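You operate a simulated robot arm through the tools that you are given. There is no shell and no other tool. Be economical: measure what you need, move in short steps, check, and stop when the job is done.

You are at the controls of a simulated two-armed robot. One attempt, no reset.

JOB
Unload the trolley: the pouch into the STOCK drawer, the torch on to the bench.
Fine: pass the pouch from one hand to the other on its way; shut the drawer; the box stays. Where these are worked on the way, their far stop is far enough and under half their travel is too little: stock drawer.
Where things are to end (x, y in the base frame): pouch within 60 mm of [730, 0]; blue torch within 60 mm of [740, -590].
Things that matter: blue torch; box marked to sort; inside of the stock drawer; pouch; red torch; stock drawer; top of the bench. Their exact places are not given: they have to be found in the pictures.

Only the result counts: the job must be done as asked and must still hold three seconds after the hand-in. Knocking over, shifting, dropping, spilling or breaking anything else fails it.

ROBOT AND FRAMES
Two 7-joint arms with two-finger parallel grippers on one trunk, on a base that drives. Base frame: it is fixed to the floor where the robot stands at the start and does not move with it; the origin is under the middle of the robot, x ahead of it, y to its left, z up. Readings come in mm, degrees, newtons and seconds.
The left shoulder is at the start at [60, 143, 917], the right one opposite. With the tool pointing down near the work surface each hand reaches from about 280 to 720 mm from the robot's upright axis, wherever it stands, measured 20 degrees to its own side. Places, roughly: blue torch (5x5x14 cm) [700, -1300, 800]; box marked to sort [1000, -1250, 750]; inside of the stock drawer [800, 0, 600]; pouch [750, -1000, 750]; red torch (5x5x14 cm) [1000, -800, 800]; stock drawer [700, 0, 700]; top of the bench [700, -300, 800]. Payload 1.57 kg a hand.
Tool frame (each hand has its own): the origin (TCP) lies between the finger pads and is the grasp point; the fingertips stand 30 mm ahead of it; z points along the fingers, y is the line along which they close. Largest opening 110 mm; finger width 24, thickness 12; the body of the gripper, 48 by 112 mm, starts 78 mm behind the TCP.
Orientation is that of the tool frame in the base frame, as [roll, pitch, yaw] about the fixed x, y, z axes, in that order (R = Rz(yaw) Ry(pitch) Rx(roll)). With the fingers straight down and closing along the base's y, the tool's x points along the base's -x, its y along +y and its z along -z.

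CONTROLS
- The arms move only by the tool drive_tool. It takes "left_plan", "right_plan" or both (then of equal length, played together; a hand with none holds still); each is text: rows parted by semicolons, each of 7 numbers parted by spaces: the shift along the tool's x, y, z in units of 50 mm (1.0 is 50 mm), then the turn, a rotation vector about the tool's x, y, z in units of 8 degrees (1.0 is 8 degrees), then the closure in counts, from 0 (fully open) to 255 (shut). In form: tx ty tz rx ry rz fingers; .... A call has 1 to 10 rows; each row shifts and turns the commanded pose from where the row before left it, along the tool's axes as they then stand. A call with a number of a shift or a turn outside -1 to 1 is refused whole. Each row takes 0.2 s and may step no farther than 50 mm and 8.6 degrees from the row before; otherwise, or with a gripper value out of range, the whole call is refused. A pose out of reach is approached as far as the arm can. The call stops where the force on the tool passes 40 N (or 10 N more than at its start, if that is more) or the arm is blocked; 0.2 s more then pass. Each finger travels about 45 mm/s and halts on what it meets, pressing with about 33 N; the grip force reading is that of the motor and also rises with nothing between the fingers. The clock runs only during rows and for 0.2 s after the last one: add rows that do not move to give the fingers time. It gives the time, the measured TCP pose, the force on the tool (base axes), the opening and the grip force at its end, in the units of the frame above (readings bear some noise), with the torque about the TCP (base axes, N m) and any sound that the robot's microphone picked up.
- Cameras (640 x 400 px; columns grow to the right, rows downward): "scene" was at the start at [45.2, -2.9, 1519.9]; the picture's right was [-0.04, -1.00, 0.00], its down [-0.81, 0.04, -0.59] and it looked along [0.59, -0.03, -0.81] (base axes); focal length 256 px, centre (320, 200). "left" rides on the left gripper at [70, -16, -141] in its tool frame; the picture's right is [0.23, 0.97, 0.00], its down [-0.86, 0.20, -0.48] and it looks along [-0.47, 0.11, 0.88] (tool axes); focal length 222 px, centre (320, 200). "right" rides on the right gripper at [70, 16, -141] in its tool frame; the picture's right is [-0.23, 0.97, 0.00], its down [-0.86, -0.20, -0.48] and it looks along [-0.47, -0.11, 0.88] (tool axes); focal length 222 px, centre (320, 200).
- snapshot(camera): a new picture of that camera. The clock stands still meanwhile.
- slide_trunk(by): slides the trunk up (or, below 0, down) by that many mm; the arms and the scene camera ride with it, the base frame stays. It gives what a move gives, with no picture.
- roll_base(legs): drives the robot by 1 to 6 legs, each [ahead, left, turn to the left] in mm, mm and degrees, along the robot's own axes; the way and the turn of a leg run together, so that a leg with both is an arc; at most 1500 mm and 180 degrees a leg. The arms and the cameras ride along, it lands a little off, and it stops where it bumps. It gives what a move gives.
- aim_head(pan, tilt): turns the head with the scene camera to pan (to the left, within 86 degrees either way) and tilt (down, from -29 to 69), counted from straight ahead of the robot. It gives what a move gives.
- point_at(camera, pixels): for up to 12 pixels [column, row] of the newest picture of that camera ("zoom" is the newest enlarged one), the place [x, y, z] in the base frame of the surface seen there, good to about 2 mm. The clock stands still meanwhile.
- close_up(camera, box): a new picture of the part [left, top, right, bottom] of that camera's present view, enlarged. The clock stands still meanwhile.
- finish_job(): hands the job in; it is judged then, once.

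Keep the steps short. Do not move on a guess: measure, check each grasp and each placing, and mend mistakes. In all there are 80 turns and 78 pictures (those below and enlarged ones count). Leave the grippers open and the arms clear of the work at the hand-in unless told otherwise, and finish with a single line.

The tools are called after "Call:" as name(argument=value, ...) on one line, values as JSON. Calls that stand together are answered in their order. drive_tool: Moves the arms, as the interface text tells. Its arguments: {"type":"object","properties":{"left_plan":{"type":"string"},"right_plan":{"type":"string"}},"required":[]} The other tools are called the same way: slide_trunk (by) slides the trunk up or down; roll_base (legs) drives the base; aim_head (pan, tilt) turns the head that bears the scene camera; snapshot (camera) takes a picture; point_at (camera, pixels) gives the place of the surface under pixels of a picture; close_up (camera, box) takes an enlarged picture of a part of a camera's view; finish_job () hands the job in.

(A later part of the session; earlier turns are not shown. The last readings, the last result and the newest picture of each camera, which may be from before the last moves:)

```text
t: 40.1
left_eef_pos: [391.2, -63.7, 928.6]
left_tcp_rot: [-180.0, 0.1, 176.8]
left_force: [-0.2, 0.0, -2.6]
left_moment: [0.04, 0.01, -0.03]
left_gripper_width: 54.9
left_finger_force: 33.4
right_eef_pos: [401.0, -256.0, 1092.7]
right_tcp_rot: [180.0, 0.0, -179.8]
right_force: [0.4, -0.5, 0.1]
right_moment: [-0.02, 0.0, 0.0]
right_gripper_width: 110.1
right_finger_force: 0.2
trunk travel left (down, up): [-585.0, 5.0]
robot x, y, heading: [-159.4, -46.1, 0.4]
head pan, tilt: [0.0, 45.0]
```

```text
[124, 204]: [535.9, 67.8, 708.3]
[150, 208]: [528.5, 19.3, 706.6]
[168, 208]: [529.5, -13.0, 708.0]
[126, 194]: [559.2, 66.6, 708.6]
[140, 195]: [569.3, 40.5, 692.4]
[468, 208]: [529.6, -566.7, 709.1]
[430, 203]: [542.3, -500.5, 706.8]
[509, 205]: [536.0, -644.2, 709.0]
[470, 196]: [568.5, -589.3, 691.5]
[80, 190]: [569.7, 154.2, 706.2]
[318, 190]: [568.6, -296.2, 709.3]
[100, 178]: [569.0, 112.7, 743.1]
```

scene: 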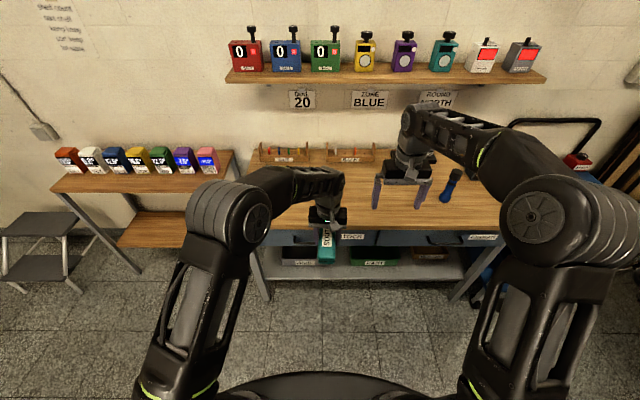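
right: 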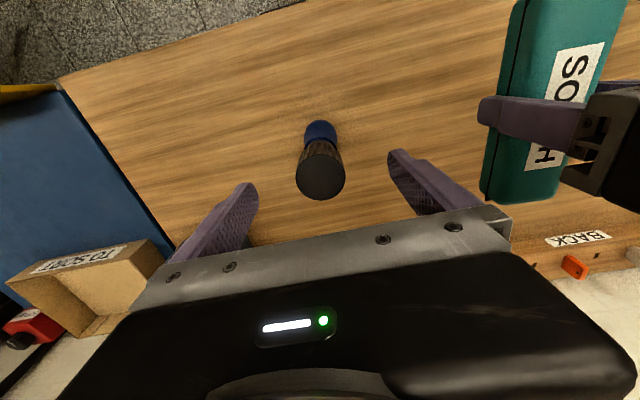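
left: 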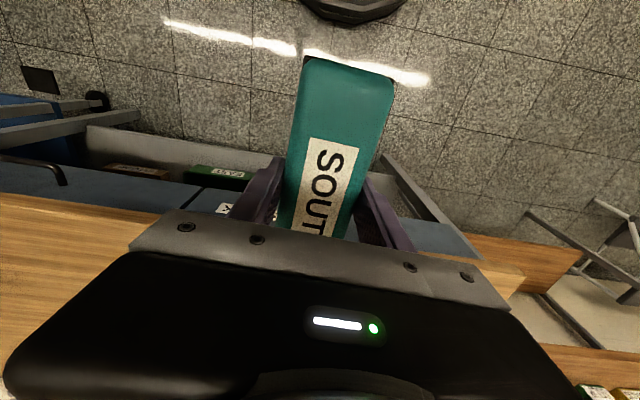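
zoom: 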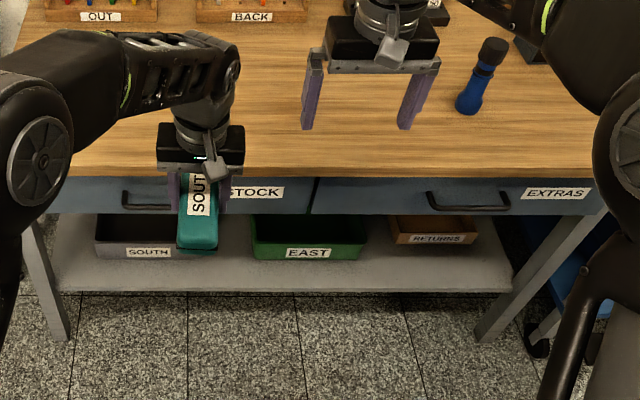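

The STOCK handle bar is at x≈534, z≈708, y from 68 to -78, and the drawer face is at x 569. I'll drive 190 mm left so the right hand faces it, then turn the right hand (yaw +90°) while lowering, fingers half open.

Call:
roll_base(legs=[[0, 190, 0]])

Call:
drive_tool(right_plan="0 0 0.5 0 0 -1 0;0 0 0.5 0 0 -1 0;0 0 0.5 0 0 -1 40;0 0 0.5 0 0 -1 80;0 0 0.5 0 0 -1 116;0 0 0.5 0 0 -1 116;0 0 0 0 0 -1 116;0 0 0 0 0 -1 116;0 0 0 0 0 -1 116;0 0 0 0 0 -1 116")

Call:
drive_tool(right_plan="0 0 0 0 0 -1 116;0 0 0 0 0 -0.25 116;0 0 0 1 0 0 116;0 0 0 1 0 0 116;0 0 0 1 0 0 116;0 0 0 1 0 0 116;0 0 0 1 0 0 116;0 0 0 1 0 0 116;0 0 0 1 0 0 116;0 0 0 0 0 0 116")

Call:
snapshot(camera="scene")

```text
t: 41.7
left_eef_pos: [390.5, 127.7, 930.4]
left_tcp_rot: [-179.9, 0.0, 176.8]
left_force: [-0.4, 0.3, -3.0]
left_moment: [-0.01, 0.01, -0.02]
left_gripper_width: 54.8
left_finger_force: 32.9
right_eef_pos: [399.2, -64.4, 1092.2]
right_tcp_rot: [180.0, 0.0, -179.8]
right_force: [-0.3, 0.7, 0.9]
right_moment: [-0.05, 0.0, 0.01]
right_gripper_width: 110.2
right_finger_force: 0.1
trunk travel left (down, up): [-585.0, 5.0]
robot x, y, heading: [-158.2, 149.3, 0.0]
head pan, tilt: [0.0, 45.0]
```

```text
t: 43.9
left_eef_pos: [389.7, 126.9, 930.3]
left_tcp_rot: [179.9, 0.1, 176.8]
left_force: [0.0, -0.2, -1.6]
left_moment: [0.02, 0.02, -0.03]
left_gripper_width: 54.5
left_finger_force: 32.9
right_eef_pos: [399.6, -65.1, 942.9]
right_tcp_rot: [180.0, 0.0, -99.7]
right_force: [0.4, 0.6, -0.5]
right_moment: [0.0, 0.01, 0.01]
right_gripper_width: 59.8
right_finger_force: 0.0
trunk travel left (down, up): [-585.0, 5.0]
robot x, y, heading: [-158.9, 152.2, 0.3]
head pan, tilt: [0.0, 45.0]
```

```text
t: 46.1
left_eef_pos: [388.7, 127.5, 929.3]
left_tcp_rot: [-180.0, 0.0, 176.8]
left_force: [0.4, -0.2, -2.1]
left_moment: [0.02, 0.02, 0.02]
left_gripper_width: 54.5
left_finger_force: 32.9
right_eef_pos: [399.5, -64.7, 942.6]
right_tcp_rot: [-148.0, -0.1, -89.8]
right_force: [-0.5, 0.1, 0.1]
right_moment: [0.0, -0.01, 0.02]
right_gripper_width: 59.9
right_finger_force: 0.0
right hand out of reach, approached as far as the arm can: row 7, 8, 9
trunk travel left (down, up): [-585.0, 5.0]
robot x, y, heading: [-157.6, 148.1, 0.3]
head pan, tilt: [0.0, 45.0]
```

```text
45 pictures are left
```

scene: 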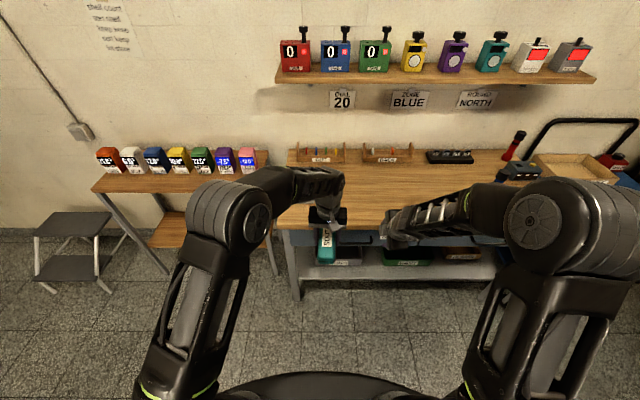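

Tilt reached 32° only at this height. Lower to about z 770, then tilt further.

Call:
drive_tool(right_plan="0 0.4 0.64 0 0 0 116;0 0.4 0.64 0 0 0 116;0 0.4 0.64 0 0 0 116;0 0.4 0.64 0 0 0 116;0 0.2 0.32 1 0 0 116;0 0 0 1 0 0 116;0 0 0 1 0 0 116;0 0 0 1 0 0 116;0 0 0 0 0 0 116")

Call:
snapshot(camera="right")

```text
t: 48.1
left_eef_pos: [391.2, 127.5, 929.7]
left_tcp_rot: [180.0, 0.0, 176.8]
left_force: [-0.2, 0.2, -2.0]
left_moment: [0.04, 0.03, 0.02]
left_gripper_width: 54.5
left_finger_force: 33.3
right_eef_pos: [399.5, -66.5, 774.0]
right_tcp_rot: [-135.9, 0.1, -89.8]
right_force: [-0.1, 0.3, 0.4]
right_moment: [0.0, 0.04, 0.0]
right_gripper_width: 59.9
right_finger_force: 0.0
right hand out of reach, approached as far as the arm can: row 6, 7, 8
trunk travel left (down, up): [-585.0, 5.0]
robot x, y, heading: [-161.1, 146.4, 0.2]
head pan, tilt: [0.0, 45.0]
```

```text
44 pictures are left
```

right: 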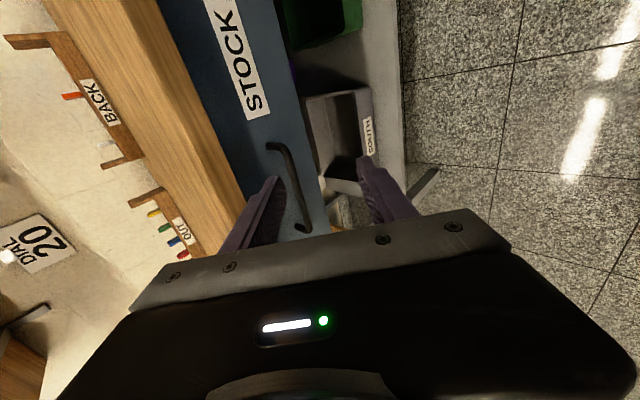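

Tilt is now 44°, which suffices with a narrow opening. I'll measure the handle from this camera.

Call:
point_at(camera="right", pixels=[[270, 147], [288, 165], [294, 180], [302, 200], [305, 225], [262, 170], [240, 180], [230, 130]])

```text
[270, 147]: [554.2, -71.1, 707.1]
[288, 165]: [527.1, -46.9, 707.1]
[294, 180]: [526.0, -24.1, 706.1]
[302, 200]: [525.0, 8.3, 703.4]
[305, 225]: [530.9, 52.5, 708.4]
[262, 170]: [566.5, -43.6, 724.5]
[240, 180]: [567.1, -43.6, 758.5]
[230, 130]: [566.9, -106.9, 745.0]
```

Bar centre is about (531, y, 707). I'll go to 60 mm short of it along the finger direction with the opening narrowed to about 30 mm.

Call:
drive_tool(right_plan="-0.373 -0.32 0.424 0 0 0 185;-0.373 -0.32 0.424 0 0 0 185;-0.373 -0.32 0.424 0 0 0 185;0 0 0 0 0 0 185;0 0 0 0 0 0 185")

Call:
snapshot(camera="right")

```text
t: 49.3
left_eef_pos: [390.6, 127.3, 930.5]
left_tcp_rot: [179.9, 0.0, 176.8]
left_force: [0.3, 0.8, -2.8]
left_moment: [-0.02, -0.01, 0.03]
left_gripper_width: 54.6
left_finger_force: 33.2
right_eef_pos: [477.4, -9.7, 760.6]
right_tcp_rot: [-135.9, 0.0, -89.8]
right_force: [-1.1, 0.3, 0.1]
right_moment: [0.03, -0.04, 0.0]
right_gripper_width: 30.0
right_finger_force: 0.0
trunk travel left (down, up): [-585.0, 5.0]
robot x, y, heading: [-160.6, 150.1, 0.3]
head pan, tilt: [0.0, 45.0]
```

```text
43 pictures are left
```

right: 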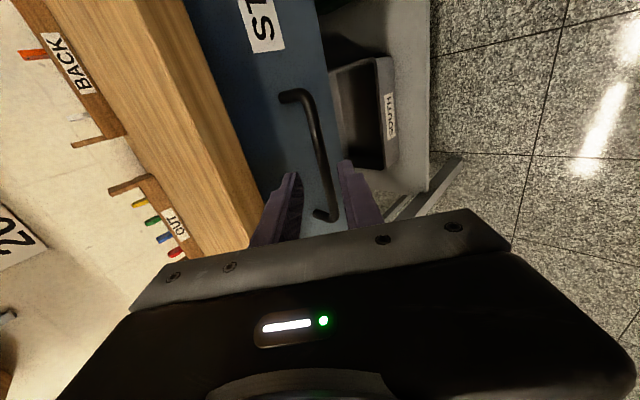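

The bar lies between the fingers in the line of approach. Advance 60 mm, then close.

Call:
drive_tool(right_plan="0 0 0.4 0 0 0 185;0 0 0.4 0 0 0 185;0 0 0.4 0 0 0 185;0 0 0 0 0 0 185;0 0 0 0 0 0 255;0 0 0 0 0 0 255;0 0 0 0 0 0 255")

Call:
snapshot(camera="right")

```text
t: 50.9
left_eef_pos: [389.7, 126.1, 930.3]
left_tcp_rot: [180.0, 0.1, 176.9]
left_force: [-0.2, 0.4, -2.6]
left_moment: [0.0, 0.0, 0.04]
left_gripper_width: 54.5
left_finger_force: 33.0
right_eef_pos: [519.0, -10.6, 716.2]
right_tcp_rot: [-136.1, 0.0, -89.8]
right_force: [-7.6, -0.5, -6.7]
right_moment: [-0.34, 0.19, 0.2]
right_gripper_width: 11.9
right_finger_force: 29.5
trunk travel left (down, up): [-585.0, 5.0]
robot x, y, heading: [-156.6, 152.0, -0.2]
head pan, tilt: [0.0, 45.0]
```

```text
42 pictures are left
```

right: 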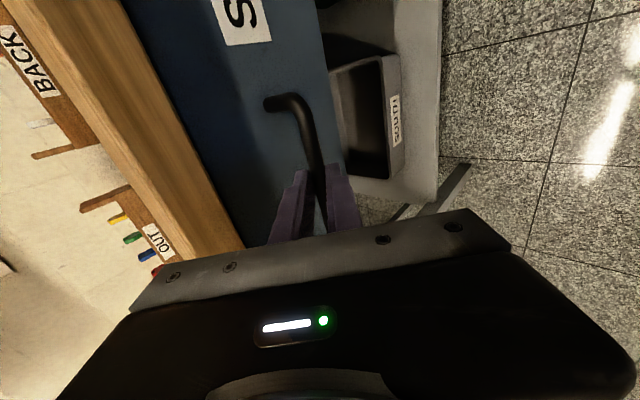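

The bar is gripped (11.9 mm). Pull the drawer open by driving back 250 mm.

Call:
roll_base(legs=[[-250, 0, 0]])

Call:
snapshot(camera="scene")

Call:
snapshot(camera="right")

```text
t: 52.7
left_eef_pos: [141.0, 127.0, 929.0]
left_tcp_rot: [179.9, -0.1, 176.9]
left_force: [0.2, 0.1, -2.9]
left_moment: [0.01, 0.04, -0.02]
left_gripper_width: 54.5
left_finger_force: 32.9
right_eef_pos: [270.6, -9.9, 716.8]
right_tcp_rot: [-136.2, -0.1, -89.7]
right_force: [0.2, -1.1, -17.7]
right_moment: [-0.16, 0.23, 0.2]
right_gripper_width: 11.9
right_finger_force: 29.3
trunk travel left (down, up): [-585.0, 5.0]
robot x, y, heading: [-411.9, 145.5, 0.3]
head pan, tilt: [0.0, 45.0]
```

```text
41 pictures are left
```

scene: 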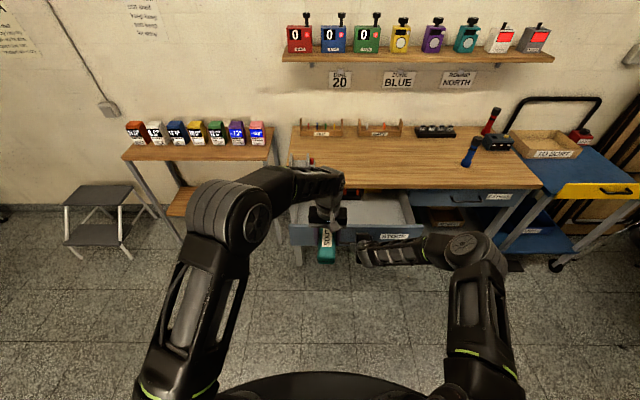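

```text
40 pictures are left
```

right: 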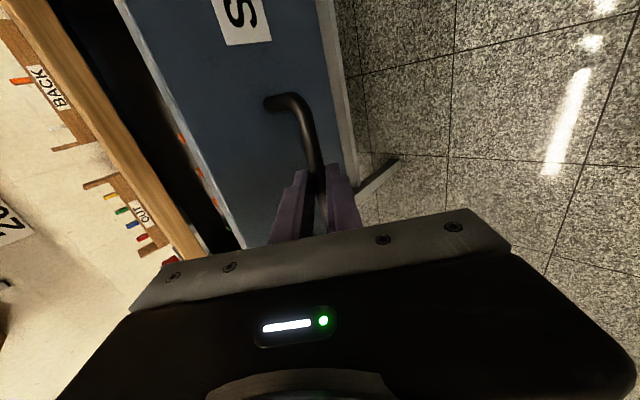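

The drawer came 250 mm. Measure the drawer's interior and edges.

Call:
close_up(camera="scene", box=[270, 160, 430, 270])

Call:
point_at(camera="scene", pixels=[[380, 210], [360, 215], [385, 195], [400, 220], [375, 224], [355, 228], [300, 215], [350, 200], [411, 222], [295, 224]])

```text
3.64 times, centred on (350, 215) of scene
```

zoom: 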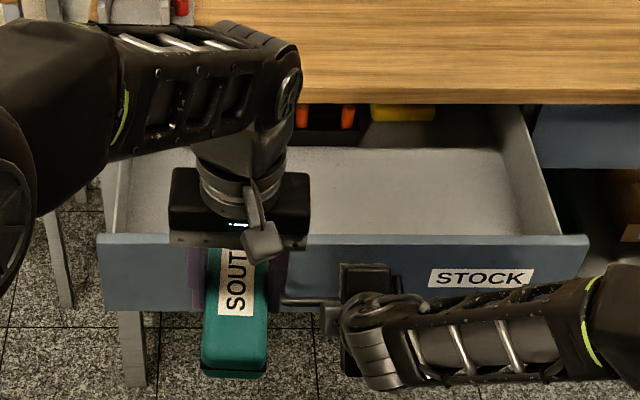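

```text
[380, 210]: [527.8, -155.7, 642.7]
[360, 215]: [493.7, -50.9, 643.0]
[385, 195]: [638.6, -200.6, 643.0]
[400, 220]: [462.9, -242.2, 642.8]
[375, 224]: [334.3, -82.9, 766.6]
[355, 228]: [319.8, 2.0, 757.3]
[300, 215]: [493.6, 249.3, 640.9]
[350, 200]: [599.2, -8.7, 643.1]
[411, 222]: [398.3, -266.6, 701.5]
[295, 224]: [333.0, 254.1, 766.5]
```

The drawer floor is at z 643 and the front inner wall at x≈336, with free room near (470,0); drawer open by 249 mm. Release the handle, back off, and move the right hand outward and upright.

Call:
drive_tool(right_plan="0 0 0 0 0 0 185;0 0 0 0 0 0 185;0 0 -0.4 0 0 0 185;0 0 -0.9 0 0 0 100;0 0 -0.9 0 0 0 0;0.9 0 0 0 0 0 0;0.9 0 0 0 0 0 0;0.9 0 0 0 0 0 0;0 0 0 -1 0 0 0;0 0 0 -1 0 0 0")

Call:
snapshot(camera="scene")

```text
t: 54.9
left_eef_pos: [138.5, 128.8, 929.1]
left_tcp_rot: [-179.9, 0.0, 176.9]
left_force: [0.3, -0.3, -2.8]
left_moment: [-0.05, 0.05, -0.05]
left_gripper_width: 54.9
left_finger_force: 32.9
right_eef_pos: [194.0, -144.9, 797.2]
right_tcp_rot: [-152.1, -0.1, -89.6]
right_force: [-0.2, 0.2, 0.9]
right_moment: [0.03, -0.01, -0.01]
right_gripper_width: 110.0
right_finger_force: 0.0
trunk travel left (down, up): [-585.0, 5.0]
robot x, y, heading: [-405.8, 149.6, 0.2]
head pan, tilt: [0.0, 45.0]
```

```text
38 pictures are left
```

scene: 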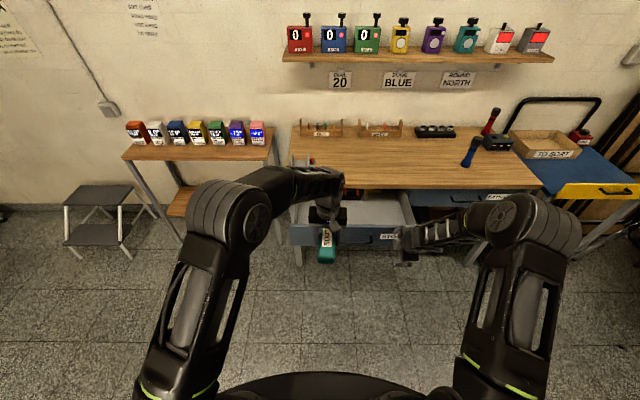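

Now turn the left hand so the pouch lies along y, and bring the right hand vertical, then tilt it 30° toward the left.

Call:
drive_tool(left_plan="0 0 0 0 0 0.5 255;0 0 0 0 0 0.9 255;0 0 0 0 0 0.9 255;0 0 0 0 0 0.9 255;0 0 0 0 0 0.9 255;0 0 0 0 0 0.9 255;0 0 0 0 0 0.9 255;0 0 0 0 0 0.9 255;0 0 0 0 0 0.9 255;0 0 0 0 0 0.9 255", right_plan="0 0 0 -1 0 0 0;0 0 0 -1 0 0 0;0 0 0 -1 0 0 0;0 0 0 -0.49 0 0 0;0 0 0 0 -1 0 0;0 0 0 0 -1 0 0;0 0 0 0 -1 0 0;0 0 0 0 -0.75 0 0;0 0 0 0 0 0 0;0 0 0 0 0 0 0")

Call:
drive_tool(left_plan="0 0 0 0 0 0.9 255;0 0 0 0 0 0.8 255;0 0 0 0 0 0.5 255;0 0 0 0 0 0 255;0 0 0 0 0 0 255")

Call:
snapshot(camera="right")

Call:
snapshot(camera="left")

```text
t: 57.1
left_eef_pos: [138.6, 126.1, 929.7]
left_tcp_rot: [-179.9, 0.0, 107.9]
left_force: [-1.1, 0.2, -2.4]
left_moment: [-0.04, -0.02, 0.0]
left_gripper_width: 54.9
left_finger_force: 33.2
right_eef_pos: [193.6, -144.4, 795.7]
right_tcp_rot: [180.0, 30.1, -89.7]
right_force: [-0.2, 0.1, 0.1]
right_moment: [-0.02, 0.01, 0.01]
right_gripper_width: 110.0
right_finger_force: 0.1
right hand out of reach, approached as far as the arm can: row 1
trunk travel left (down, up): [-585.0, 5.0]
robot x, y, heading: [-412.5, 148.4, 0.6]
head pan, tilt: [0.0, 45.0]
```

```text
t: 58.3
left_eef_pos: [139.2, 126.5, 929.9]
left_tcp_rot: [-180.0, 0.0, 90.4]
left_force: [0.2, -0.6, -2.5]
left_moment: [0.01, -0.02, 0.01]
left_gripper_width: 54.8
left_finger_force: 32.5
right_eef_pos: [193.6, -143.5, 796.7]
right_tcp_rot: [180.0, 30.1, -89.7]
right_force: [-0.3, 0.2, 0.7]
right_moment: [-0.03, -0.02, -0.02]
right_gripper_width: 110.0
right_finger_force: 0.1
trunk travel left (down, up): [-585.0, 5.0]
robot x, y, heading: [-412.1, 148.1, 0.0]
head pan, tilt: [0.0, 45.0]
```

```text
37 pictures are left
```

right: 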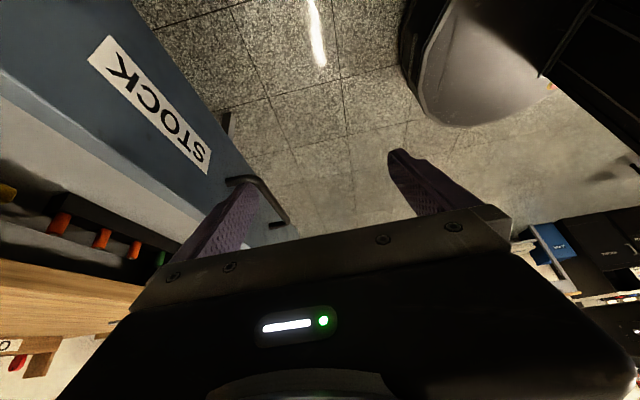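

```text
36 pictures are left
```

left: 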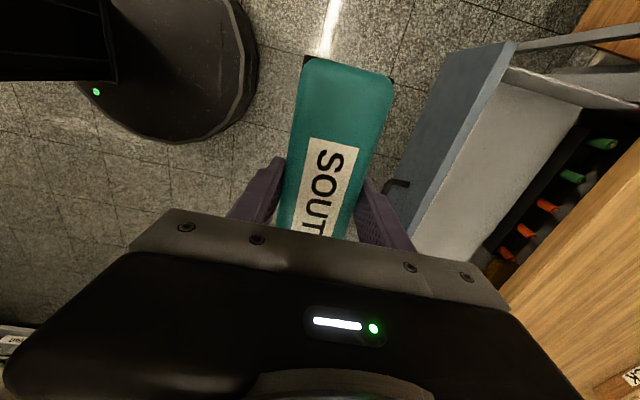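

The pouch now lies along y in the left hand (y about 40 to 207, z 897–940, x≈139). I'll bring the right hand, tilted 30°, to a point 100 mm short of its grip on the pouch's -y end.

Call:
drive_tool(right_plan="-0.562 0.22 -0.622 0 0 0 0;-0.562 0.22 -0.622 0 0 0 0;-0.562 0.22 -0.622 0 0 0 0;-0.562 0.22 -0.622 0 0 0 0;-0.562 0.22 -0.622 0 0 0 0;-0.716 0 0.36 0 0 0 0;-0.716 0 0.36 0 0 0 0;-0.716 0 0.36 0 0 0 0;0 0 0 0 0 0 0")

Call:
snapshot(camera="right")

Call:
snapshot(camera="scene")

```text
t: 60.3
left_eef_pos: [138.6, 125.6, 929.7]
left_tcp_rot: [-180.0, -0.1, 90.3]
left_force: [0.0, -0.4, -2.4]
left_moment: [0.03, 0.0, -0.02]
left_gripper_width: 54.7
left_finger_force: 32.5
right_eef_pos: [137.6, 19.1, 1008.4]
right_tcp_rot: [179.9, 30.1, -89.8]
right_force: [-0.7, 0.3, -0.5]
right_moment: [0.02, 0.02, -0.01]
right_gripper_width: 109.9
right_finger_force: 0.1
trunk travel left (down, up): [-585.0, 5.0]
robot x, y, heading: [-407.7, 146.4, 0.1]
head pan, tilt: [0.0, 45.0]
```

```text
35 pictures are left
```

right: 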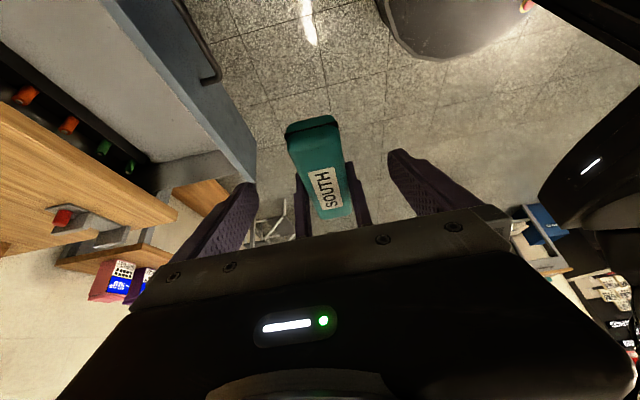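

```text
34 pictures are left
```

scene: 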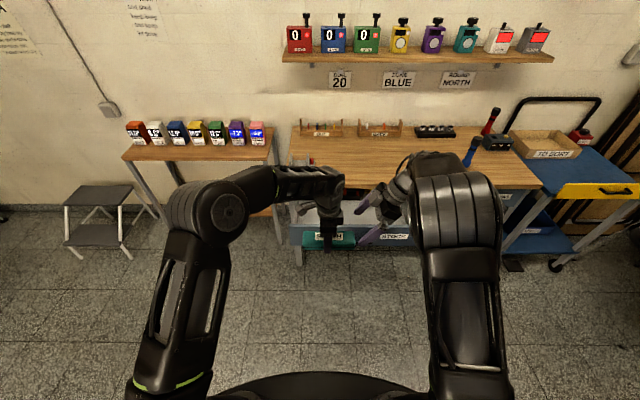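

Measure the pouch's free end in the right camera to confirm alignment.

Call:
point_at(camera="right", pixels=[[310, 130], [290, 138], [336, 128], [314, 150], [293, 155], [338, 150], [325, 190], [312, 121]])

```text
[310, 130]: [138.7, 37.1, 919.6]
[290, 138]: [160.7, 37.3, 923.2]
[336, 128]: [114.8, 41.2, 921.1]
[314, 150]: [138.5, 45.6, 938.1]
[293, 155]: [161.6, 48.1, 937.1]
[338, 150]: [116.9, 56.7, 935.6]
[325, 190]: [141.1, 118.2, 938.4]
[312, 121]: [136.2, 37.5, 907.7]
```

Exactly as predicted: end at y 37, centred at x 138. Advance 100 mm along the fingers and close the right hand.

Call:
drive_tool(right_plan="0 0 0.6 0 0 0 0;0 0 0.7 0 0 0 0;0 0 0.7 0 0 0 0;0 0 0 0 0 0 0;0 0 0 0 0 0 255;0 0 0 0 0 0 255;0 0 0 0 0 0 255;0 0 0 0 0 0 255;0 0 0 0 0 0 255;0 0 0 0 0 0 255")

Call:
snapshot(camera="right")

Call:
snapshot(camera="left")

```text
t: 62.5
left_eef_pos: [138.2, 126.2, 929.0]
left_tcp_rot: [-179.9, 0.0, 90.4]
left_force: [-14.0, 0.9, 4.6]
left_moment: [-0.09, -0.11, -0.86]
left_gripper_width: 54.9
left_finger_force: 32.6
right_eef_pos: [138.2, 69.8, 921.7]
right_tcp_rot: [-179.8, 30.0, -89.8]
right_force: [14.3, 0.0, -4.7]
right_moment: [-0.34, 0.2, 0.05]
right_gripper_width: 54.7
right_finger_force: 33.7
trunk travel left (down, up): [-585.0, 5.0]
robot x, y, heading: [-412.2, 146.2, 0.1]
head pan, tilt: [0.0, 45.0]
```

```text
33 pictures are left
```

right: 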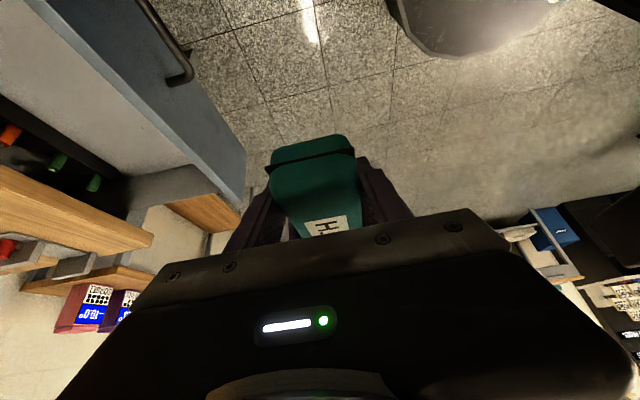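

```text
32 pictures are left
```

left: 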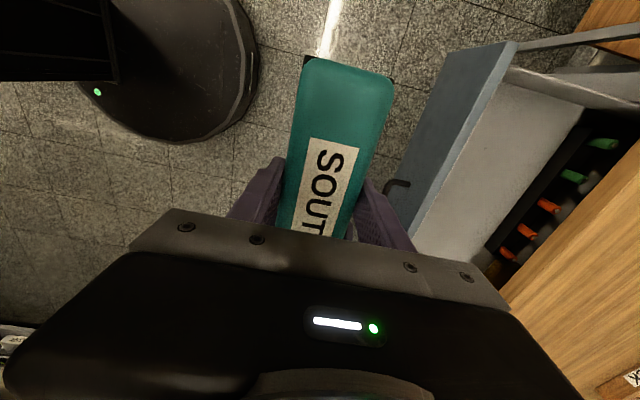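

The right hand grips the pouch (54.7 mm). Open the left hand, then lift it slowly clear.

Call:
drive_tool(left_plan="0 0 0 0 0 0 110;0 0 0 0 0 0 80;0 0 0 0 0 0 40;0 0 0 0 0 0 0;0 0 0 0 0 0 0;0 0 0 0 0 0 0;0 0 -0.5 0 0 0 0;0 0 -0.7 0 0 0 0;0.5 0 -0.7 0 0 0 0;0 0 0 0 0 0 0")

Call:
snapshot(camera="right")

Call:
snapshot(camera="scene")

```text
t: 64.7
left_eef_pos: [138.5, 152.2, 1023.8]
left_tcp_rot: [-179.8, -0.1, 90.5]
left_force: [-0.9, -0.5, -0.2]
left_moment: [0.02, 0.0, 0.0]
left_gripper_width: 109.8
left_finger_force: 0.1
right_eef_pos: [137.1, 70.0, 921.5]
right_tcp_rot: [179.9, 30.0, -89.8]
right_force: [-0.9, -0.4, -0.3]
right_moment: [-0.15, 0.03, -0.01]
right_gripper_width: 54.8
right_finger_force: 33.1
trunk travel left (down, up): [-585.0, 5.0]
robot x, y, heading: [-409.4, 148.4, 0.2]
head pan, tilt: [0.0, 45.0]
```

```text
31 pictures are left
```

right: 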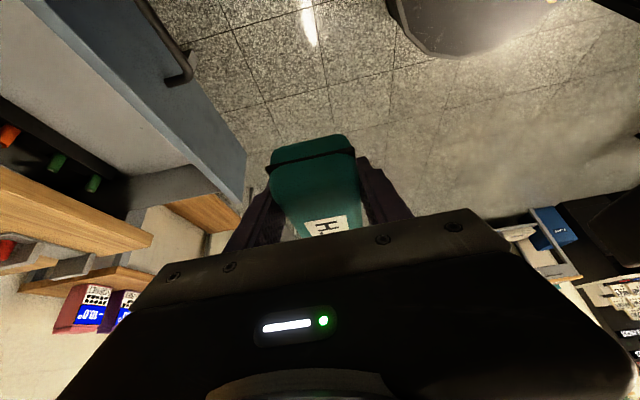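

```text
30 pictures are left
```

scene: 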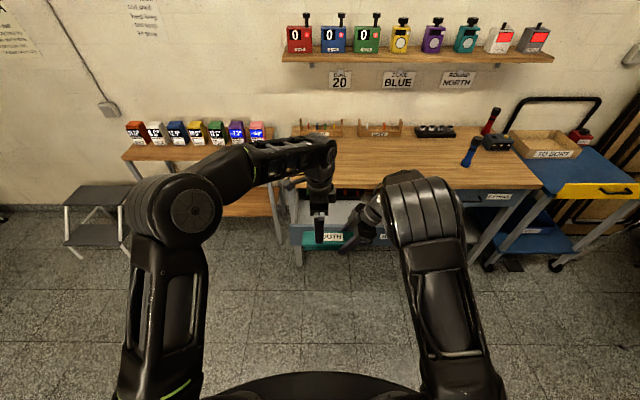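

The pouch is held by the right hand alone; hand-over done. Drive right 121 and ahead 333 so the pouch is over the open drawer.

Call:
roll_base(legs=[[0, -121, 0], [330, 0, 0]])

Call:
snapshot(camera="scene")

Call:
snapshot(camera="left")

Call:
snapshot(camera="right")

```text
t: 67.7
left_eef_pos: [471.1, 32.5, 1024.3]
left_tcp_rot: [-179.9, 0.0, 90.6]
left_force: [0.1, -0.5, -0.4]
left_moment: [0.01, 0.0, 0.05]
left_gripper_width: 110.0
left_finger_force: 0.2
right_eef_pos: [471.2, -49.8, 921.4]
right_tcp_rot: [179.9, 29.9, -89.7]
right_force: [0.4, 0.2, -2.6]
right_moment: [-0.12, 0.02, -0.01]
right_gripper_width: 54.8
right_finger_force: 33.5
trunk travel left (down, up): [-585.0, 5.0]
robot x, y, heading: [-76.8, 27.1, 0.4]
head pan, tilt: [0.0, 45.0]
```

```text
29 pictures are left
```

scene: 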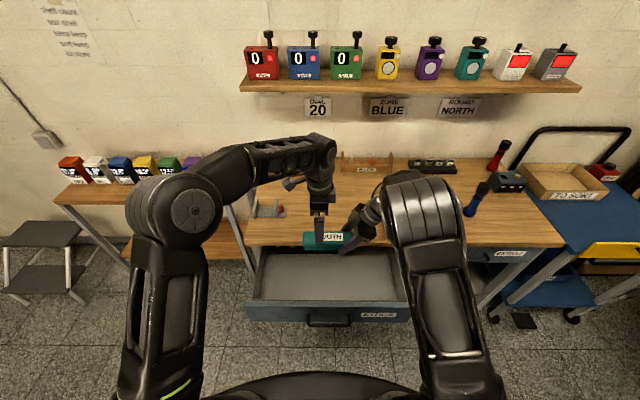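

```text
28 pictures are left
```

left: 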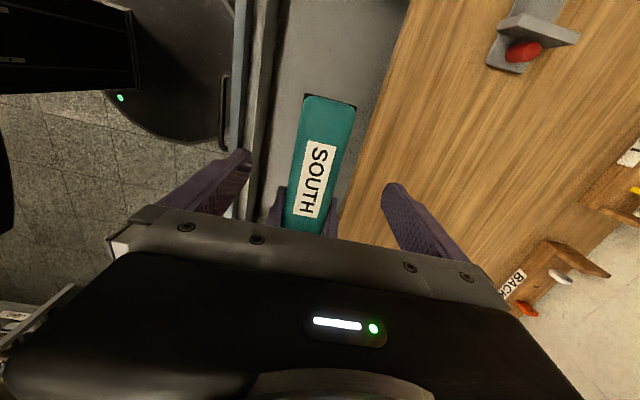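

```text
27 pictures are left
```

right: 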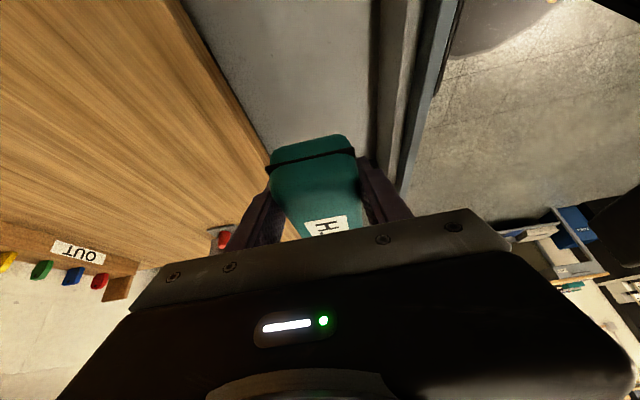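

Measure the pouch, the bench edge and the drawer's inner front from the left camera.

Call:
point_at(camera="left", pixels=[[330, 105], [320, 160], [308, 220], [395, 45], [370, 120], [350, 180], [268, 80], [255, 90], [245, 80], [350, 40], [285, 60]])

```text
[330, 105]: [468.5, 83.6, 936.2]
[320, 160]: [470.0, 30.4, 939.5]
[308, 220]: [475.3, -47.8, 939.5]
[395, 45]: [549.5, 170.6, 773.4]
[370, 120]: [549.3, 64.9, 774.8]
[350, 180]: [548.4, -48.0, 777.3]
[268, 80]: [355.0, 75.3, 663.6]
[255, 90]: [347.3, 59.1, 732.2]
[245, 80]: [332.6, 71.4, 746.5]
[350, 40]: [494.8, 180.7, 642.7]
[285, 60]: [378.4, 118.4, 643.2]
```

Bench edge is at x 549, drawer inner front about 350. I'll shift the pouch to x≈460 and lower gently about 215 mm.

Call:
drive_tool(right_plan="0.15 0.2 0.26 0 0 0 255;0.25 0 0.433 0 0 0 255;0.25 0 0.433 0 0 0 255;0.25 0 0.433 0 0 0 255;0.25 0 0.433 0 0 0 255;0.25 0 0.433 0 0 0 255;0.25 0 0.433 0 0 0 255;0.25 0 0.433 0 0 0 255;0.25 0 0.433 0 0 0 255;0 0 0 0 0 0 255")

Call:
snapshot(camera="scene")

Call:
snapshot(camera="left")

```text
t: 69.9
left_eef_pos: [469.8, 32.6, 1024.5]
left_tcp_rot: [180.0, -0.1, 90.6]
left_force: [0.2, 0.1, 0.0]
left_moment: [-0.01, 0.0, -0.02]
left_gripper_width: 110.0
left_finger_force: 0.1
right_eef_pos: [460.5, -47.4, 706.0]
right_tcp_rot: [-180.0, 30.0, -89.6]
right_force: [0.3, 0.0, -1.7]
right_moment: [-0.12, 0.01, 0.01]
right_gripper_width: 54.8
right_finger_force: 32.7
trunk travel left (down, up): [-585.0, 5.0]
robot x, y, heading: [-77.3, 30.5, 0.6]
head pan, tilt: [0.0, 45.0]
```

```text
26 pictures are left
```

scene: 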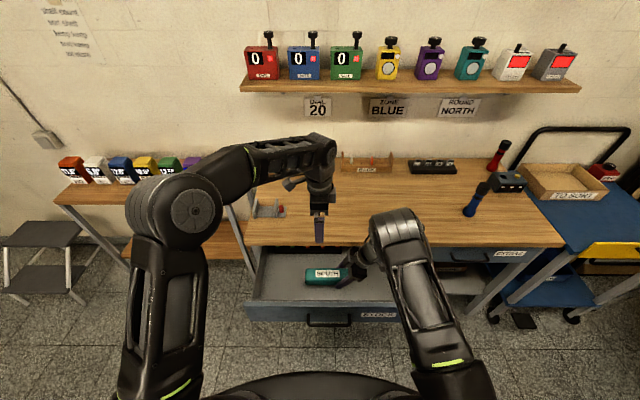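

```text
25 pictures are left
```

left: 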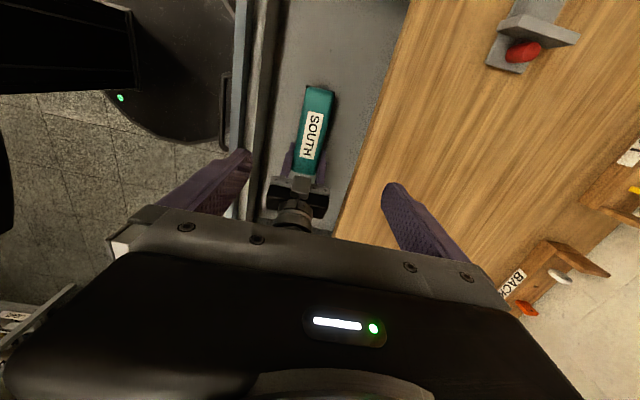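

Pouch is in the drawer with 38 mm to go. Lower slowly until contact.

Call:
drive_tool(right_plan="0.1 0 0.173 0 0 0 255;0.1 0 0.173 0 0 0 255;0.08 0 0.139 0 0 0 255;0.04 0 0.07 0 0 0 255;0.03 0 0.052 0 0 0 255;0.03 0 0.052 0 0 0 255;0 0 0 0 0 0 255")

```text
t: 71.5
left_eef_pos: [470.2, 32.8, 1024.0]
left_tcp_rot: [-180.0, 0.0, 90.6]
left_force: [0.1, 0.2, -0.6]
left_moment: [0.02, 0.05, 0.01]
left_gripper_width: 109.8
left_finger_force: 0.1
right_eef_pos: [463.7, -48.8, 674.4]
right_tcp_rot: [-179.5, 30.3, -89.4]
right_force: [0.6, -3.7, 20.5]
right_moment: [-0.1, 0.65, 0.42]
right_gripper_width: 54.6
right_finger_force: 32.9
trunk travel left (down, up): [-585.0, 5.0]
robot x, y, heading: [-81.2, 28.1, 0.0]
head pan, tilt: [0.0, 45.0]
stopped in row 7 (right hand): the force on the tool passed its limit (the readings are from after the stop); the commanded pose is now the measured one
```

Contact at z 674 (20 N): the tilted fingertip corner reaches the floor, with the pouch's grip end about 6 mm up. Open gently, then check.

Call:
drive_tool(right_plan="0 0 -0.04 0 0 0 255;0 0 0 0 0 0 125;0 0 0 0 0 0 115;0 0 0 0 0 0 90;0 0 0 0 0 0 50;0 0 0 0 0 0 0;0 0 0 0 0 0 0;0 0 0 0 0 0 0")

Call:
snapshot(camera="right")

Call:
snapshot(camera="left")

```text
t: 73.3
left_eef_pos: [469.7, 34.9, 1024.0]
left_tcp_rot: [179.9, 0.0, 90.6]
left_force: [0.1, 0.1, 0.1]
left_moment: [0.01, -0.01, 0.01]
left_gripper_width: 109.9
left_finger_force: 0.0
right_eef_pos: [462.9, -49.4, 673.7]
right_tcp_rot: [-179.6, 30.2, -89.6]
right_force: [-0.5, 5.2, 11.5]
right_moment: [0.2, 0.69, -0.31]
right_gripper_width: 110.0
right_finger_force: 0.0
trunk travel left (down, up): [-585.0, 5.0]
robot x, y, heading: [-78.2, 29.0, 0.4]
head pan, tilt: [0.0, 45.0]
```

```text
24 pictures are left
```

right: 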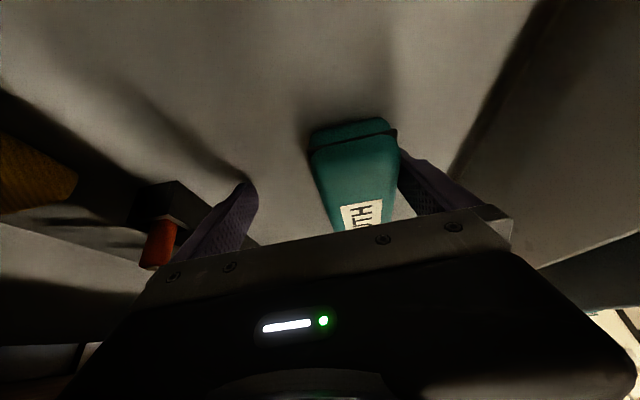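

```text
23 pictures are left
```

left: 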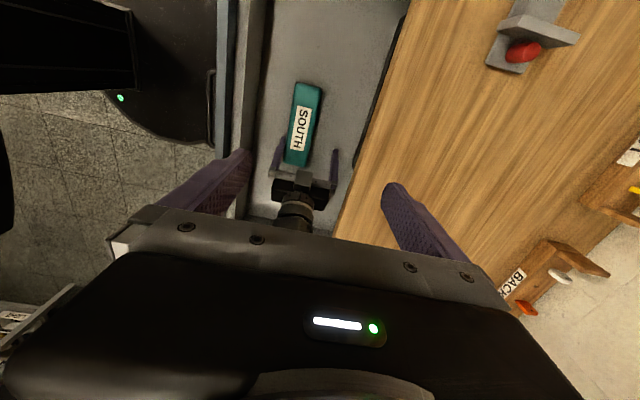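

The pouch rests on the drawer floor. Measure, before lifting, pouch clearance to the fingers and the drawer front.

Call:
point_at(camera="left", pixels=[[307, 90], [302, 125], [296, 158], [292, 130], [314, 128], [276, 150], [335, 160], [228, 90], [213, 80], [247, 60], [375, 120], [340, 60]])

```text
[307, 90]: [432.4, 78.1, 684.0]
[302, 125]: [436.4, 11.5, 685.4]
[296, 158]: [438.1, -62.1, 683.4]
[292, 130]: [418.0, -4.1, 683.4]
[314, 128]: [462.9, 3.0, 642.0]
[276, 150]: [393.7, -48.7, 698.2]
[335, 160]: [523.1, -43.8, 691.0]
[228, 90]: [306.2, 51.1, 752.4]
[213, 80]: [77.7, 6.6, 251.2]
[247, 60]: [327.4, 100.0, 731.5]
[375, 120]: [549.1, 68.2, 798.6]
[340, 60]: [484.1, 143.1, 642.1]
```

The drawer slid ~22 mm further open with the pouch in it; pouch centre is (436,5) relative to a front at ~297, so it'll end near x 708. Lift the right hand straight up.

Call:
drive_tool(right_plan="-0.1 0 -0.173 0 0 0 0;-0.36 0 -0.62 0 0 0 0;-0.36 0 -0.62 0 0 0 0;-0.36 0 -0.62 0 0 0 0;-0.36 0 -0.62 0 0 0 0;-0.36 0 -0.62 0 0 0 0;-0.36 0 -0.62 0 0 0 0;-0.36 0 -0.62 0 0 0 0;0 0 0 0 0 0 0")

Call:
snapshot(camera="left")

Call:
snapshot(camera="scene")

Call:
point_at(camera="left", pixels=[[307, 90], [302, 125], [296, 158], [292, 130], [228, 90], [225, 110], [232, 60]])

```text
t: 75.3
left_eef_pos: [470.1, 32.9, 1024.0]
left_tcp_rot: [179.9, 0.1, 90.5]
left_force: [-0.9, -0.5, -0.2]
left_moment: [-0.01, 0.0, 0.01]
left_gripper_width: 110.0
left_finger_force: 0.1
right_eef_pos: [463.2, -50.2, 935.0]
right_tcp_rot: [-179.7, 30.2, -89.6]
right_force: [0.2, -0.1, -0.1]
right_moment: [-0.02, -0.02, 0.02]
right_gripper_width: 109.7
right_finger_force: 0.2
trunk travel left (down, up): [-585.0, 5.0]
robot x, y, heading: [-82.2, 27.8, 0.3]
head pan, tilt: [0.0, 45.0]
```

```text
22 pictures are left
```

left: 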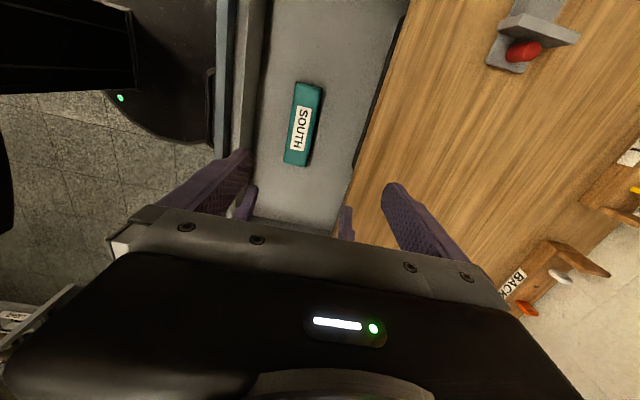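

```text
21 pictures are left
```

scene: 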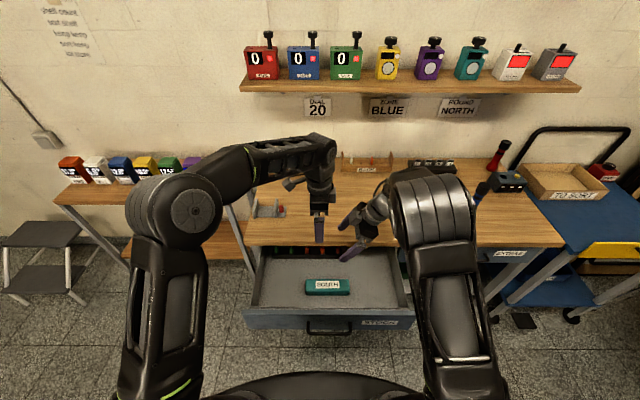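

```text
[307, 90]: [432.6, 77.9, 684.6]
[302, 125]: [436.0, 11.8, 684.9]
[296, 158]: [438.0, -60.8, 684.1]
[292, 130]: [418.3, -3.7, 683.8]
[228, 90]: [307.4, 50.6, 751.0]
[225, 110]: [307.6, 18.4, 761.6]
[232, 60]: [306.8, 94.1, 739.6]
```

Pouch lies at centre about (436,5). To shut the drawer: drive back 300 mm, move the right hand outward, and turn the left hand to push the handle bar with closed fingers.

Call:
roll_base(legs=[[-300, 0, 0]])

Call:
drive_tool(right_plan="0.69 0 -0.4 0 0 0 0;0.69 0 -0.4 0 0 0 0;0.69 0 -0.4 0 0 0 0;0.69 0 -0.4 0 0 0 0;0.69 0 -0.4 0 0 0 0;0 0 0 0 0 0 0;0 0 0 0 0 0 0;0 0 0 0 0 0 0;0 0 0 0 0 0 0;0 0 0 0 0 0 0", left_plan="0 0 0 0 0 -1 255;0 0 0 0 0 -1 255;0 0 0 0 0 -1 255;0 0 0 0 0 -1 255;0 0 0 0 0 -1 255;0 0 0 0 0 -1 255;0 0 0 0 0 -1 255;0 0 0 0 0 -1 255;0 0 0 0 0 -1 255;0 0 0 0 0 -1 255")

Call:
drive_tool(left_plan="0 0 0 0 0 -1 255;0 0 0 0 0 -0.2 255;0 -0.3 0 0 0 0 255;0 -0.3 0 0 0 0 255;0 0 0.9 0 0 0 255;0 0 0.9 0 0 0 255;0 0 0.9 0 0 0 255;0 0 0 0 0 0 255")

Call:
snapshot(camera="scene")

```text
t: 77.4
left_eef_pos: [168.8, 31.0, 1025.2]
left_tcp_rot: [180.0, -0.1, 90.7]
left_force: [0.1, 0.1, 0.9]
left_moment: [0.0, 0.0, -0.02]
left_gripper_width: 109.8
left_finger_force: 0.1
right_eef_pos: [161.6, -51.7, 937.1]
right_tcp_rot: [-179.6, 30.3, -89.4]
right_force: [0.0, 0.5, -0.7]
right_moment: [0.01, 0.02, 0.0]
right_gripper_width: 110.1
right_finger_force: 0.0
trunk travel left (down, up): [-585.0, 5.0]
robot x, y, heading: [-377.5, 26.4, 0.2]
head pan, tilt: [0.0, 45.0]
```

```text
t: 79.6
left_eef_pos: [169.6, 32.6, 1024.1]
left_tcp_rot: [180.0, 0.0, 170.9]
left_force: [0.4, -0.1, -0.5]
left_moment: [0.0, -0.01, 0.02]
left_gripper_width: 0.1
left_finger_force: 21.1
right_eef_pos: [163.2, -250.7, 935.1]
right_tcp_rot: [-179.6, 30.2, -89.5]
right_force: [-0.6, -0.7, -0.6]
right_moment: [-0.01, -0.02, 0.03]
right_gripper_width: 109.8
right_finger_force: 0.0
trunk travel left (down, up): [-585.0, 5.0]
robot x, y, heading: [-373.9, 25.6, 0.5]
head pan, tilt: [0.0, 45.0]
```

```text
t: 81.4
left_eef_pos: [170.2, 1.6, 889.3]
left_tcp_rot: [180.0, -0.1, -179.8]
left_force: [0.3, 0.0, -0.2]
left_moment: [-0.01, 0.0, -0.01]
left_gripper_width: 0.0
left_finger_force: 21.4
right_eef_pos: [163.5, -251.4, 936.1]
right_tcp_rot: [-179.6, 30.2, -89.6]
right_force: [-0.1, -0.1, -0.2]
right_moment: [0.0, 0.0, -0.03]
right_gripper_width: 109.9
right_finger_force: 0.1
trunk travel left (down, up): [-585.0, 5.0]
robot x, y, heading: [-377.0, 27.4, 0.5]
head pan, tilt: [0.0, 45.0]
```

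```text
20 pictures are left
```

scene: 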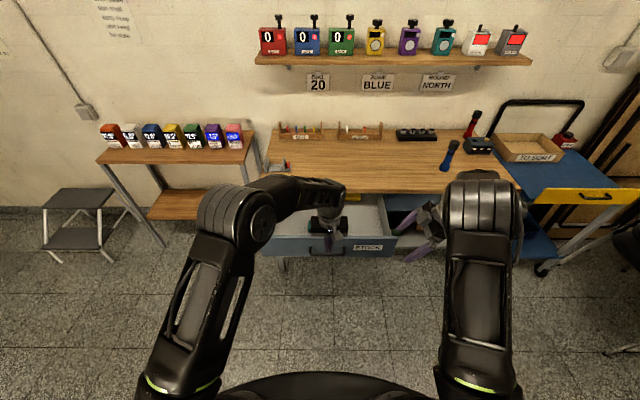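

Lower the left hand to z 715 in front of the handle.

Call:
drive_tool(left_plan="0 -0.1 0.9 0 0 0 255;0 0 0.9 0 0 0 255;0 0 0.9 0 0 0 255;0 0 0.78 0 0 0 255;0 0 0 0 0 0 255")

Call:
close_up(camera="scene", box=[250, 180, 410, 280])

Call:
snapshot(camera="right")

```text
t: 82.6
left_eef_pos: [170.2, -3.1, 715.4]
left_tcp_rot: [-180.0, 0.0, -179.7]
left_force: [-0.5, 0.1, -0.3]
left_moment: [-0.01, -0.01, -0.01]
left_gripper_width: 0.1
left_finger_force: 21.4
right_eef_pos: [162.5, -251.5, 935.2]
right_tcp_rot: [-179.7, 30.3, -89.5]
right_force: [-0.4, -0.3, 0.1]
right_moment: [-0.02, 0.02, 0.02]
right_gripper_width: 109.9
right_finger_force: 0.0
trunk travel left (down, up): [-585.0, 5.0]
robot x, y, heading: [-379.5, 28.3, 0.6]
head pan, tilt: [0.0, 45.0]
```

```text
4.00 times, centred on (330, 230) of scene
```

zoom: 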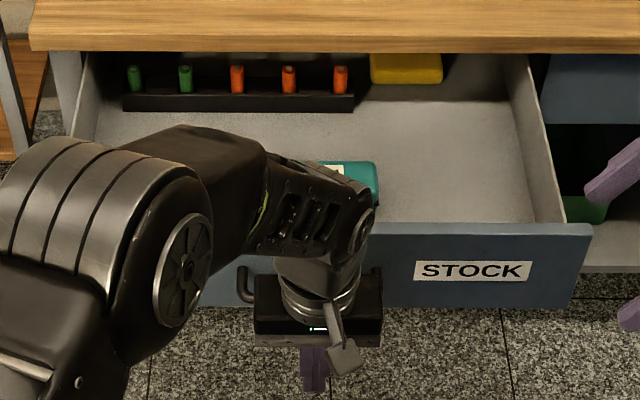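

```text
18 pictures are left
```

right: 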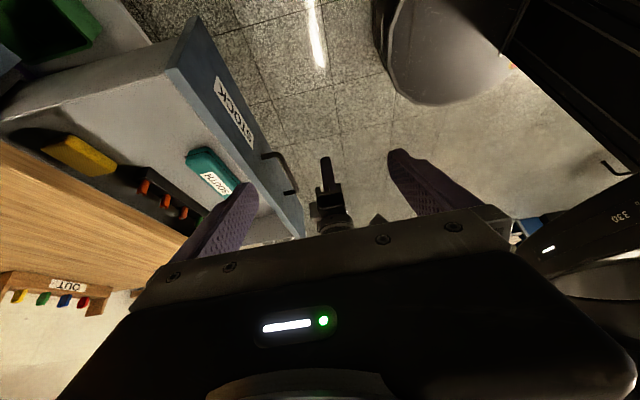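

Clear. Drive ahead 66 mm to near touch, then push 230 mm.

Call:
roll_base(legs=[[66, 0, 0], [230, 0, 0]])

Call:
snapshot(camera="scene")

Call:
snapshot(camera="right")

```text
t: 84.9
left_eef_pos: [467.2, -0.8, 715.1]
left_tcp_rot: [-180.0, -0.2, -179.7]
left_force: [0.5, 0.1, 0.1]
left_moment: [-0.04, 0.01, -0.03]
left_gripper_width: 0.0
left_finger_force: 21.0
right_eef_pos: [460.2, -249.5, 934.2]
right_tcp_rot: [-179.8, 30.2, -89.6]
right_force: [0.9, -0.2, -0.5]
right_moment: [-0.01, 0.01, 0.01]
right_gripper_width: 109.8
right_finger_force: 0.2
trunk travel left (down, up): [-585.0, 5.0]
robot x, y, heading: [-80.7, 30.9, 0.4]
head pan, tilt: [0.0, 45.0]
```

```text
17 pictures are left
```

scene: 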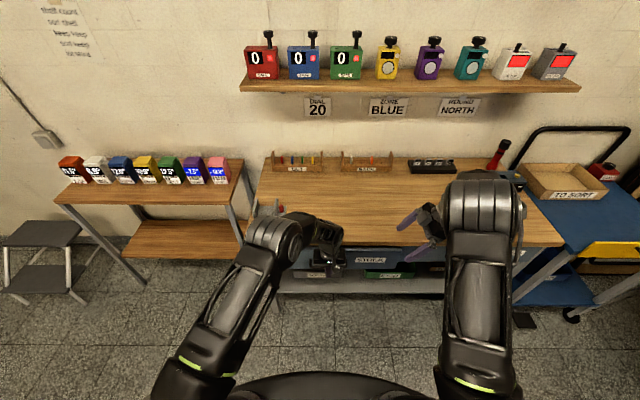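

```text
16 pictures are left
```

right: 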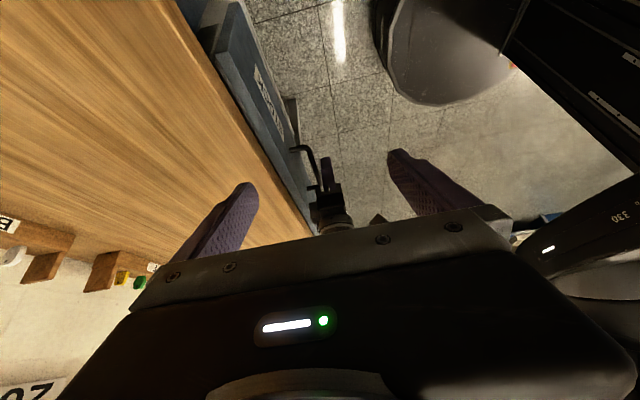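

Nearly in. Measure the remaining gap.

Call:
point_at(camera="right", pixels=[[265, 105], [255, 80], [225, 60], [293, 150], [305, 148], [312, 170], [318, 185], [210, 30], [225, 25]])

```text
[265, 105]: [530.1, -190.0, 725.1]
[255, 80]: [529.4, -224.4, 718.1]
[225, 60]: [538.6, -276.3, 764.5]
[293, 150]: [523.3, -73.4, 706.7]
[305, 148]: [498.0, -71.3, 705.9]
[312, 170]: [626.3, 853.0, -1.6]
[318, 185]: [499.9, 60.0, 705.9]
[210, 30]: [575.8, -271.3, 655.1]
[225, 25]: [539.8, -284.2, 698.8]
```

38 mm remain. Push with the arm in small steps until the stop.

Call:
drive_tool(left_plan="-0.2 0 0 0 0 0 255;-0.2 0 0 0 0 0 255;-0.2 0 0 0 0 0 255;-0.15 0 0 0 0 0 255;-0.1 0 0 0 0 0 255;-0.08 0 0 0 0 0 255;-0.06 0 0 0 0 0 255;0 0 0 0 0 0 255")

Call:
snapshot(camera="right")

Call:
point_at(camera="right", pixels=[[265, 105], [255, 80], [240, 75], [293, 150]])

```text
t: 86.3
left_eef_pos: [505.7, -2.1, 713.6]
left_tcp_rot: [179.8, -1.0, 179.9]
left_force: [-13.5, 0.8, 4.3]
left_moment: [-0.03, -1.43, -0.2]
left_gripper_width: 0.0
left_finger_force: 20.8
right_eef_pos: [457.1, -248.7, 936.6]
right_tcp_rot: [-179.6, 30.2, -89.5]
right_force: [1.0, 0.2, -0.2]
right_moment: [-0.02, -0.01, 0.02]
right_gripper_width: 110.4
right_finger_force: 0.0
trunk travel left (down, up): [-585.0, 5.0]
robot x, y, heading: [-82.1, 28.8, 0.3]
head pan, tilt: [0.0, 45.0]
stopped in row 6 (left hand): the force on the tool passed its limit (the readings are from after the stop); the commanded pose is now the measured one
```

```text
15 pictures are left
```

right: 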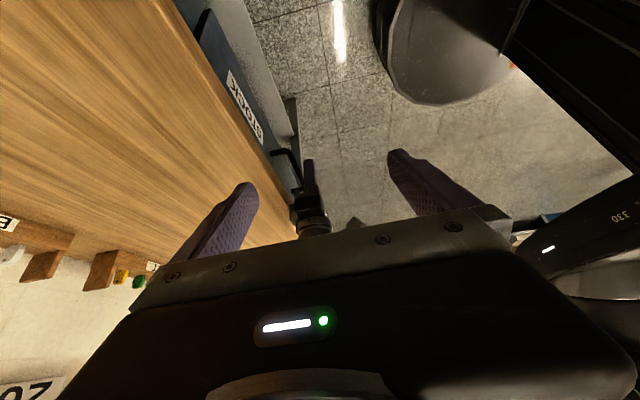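

```text
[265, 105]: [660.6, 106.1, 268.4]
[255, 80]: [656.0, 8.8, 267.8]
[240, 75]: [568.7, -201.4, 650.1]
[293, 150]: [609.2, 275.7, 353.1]
```

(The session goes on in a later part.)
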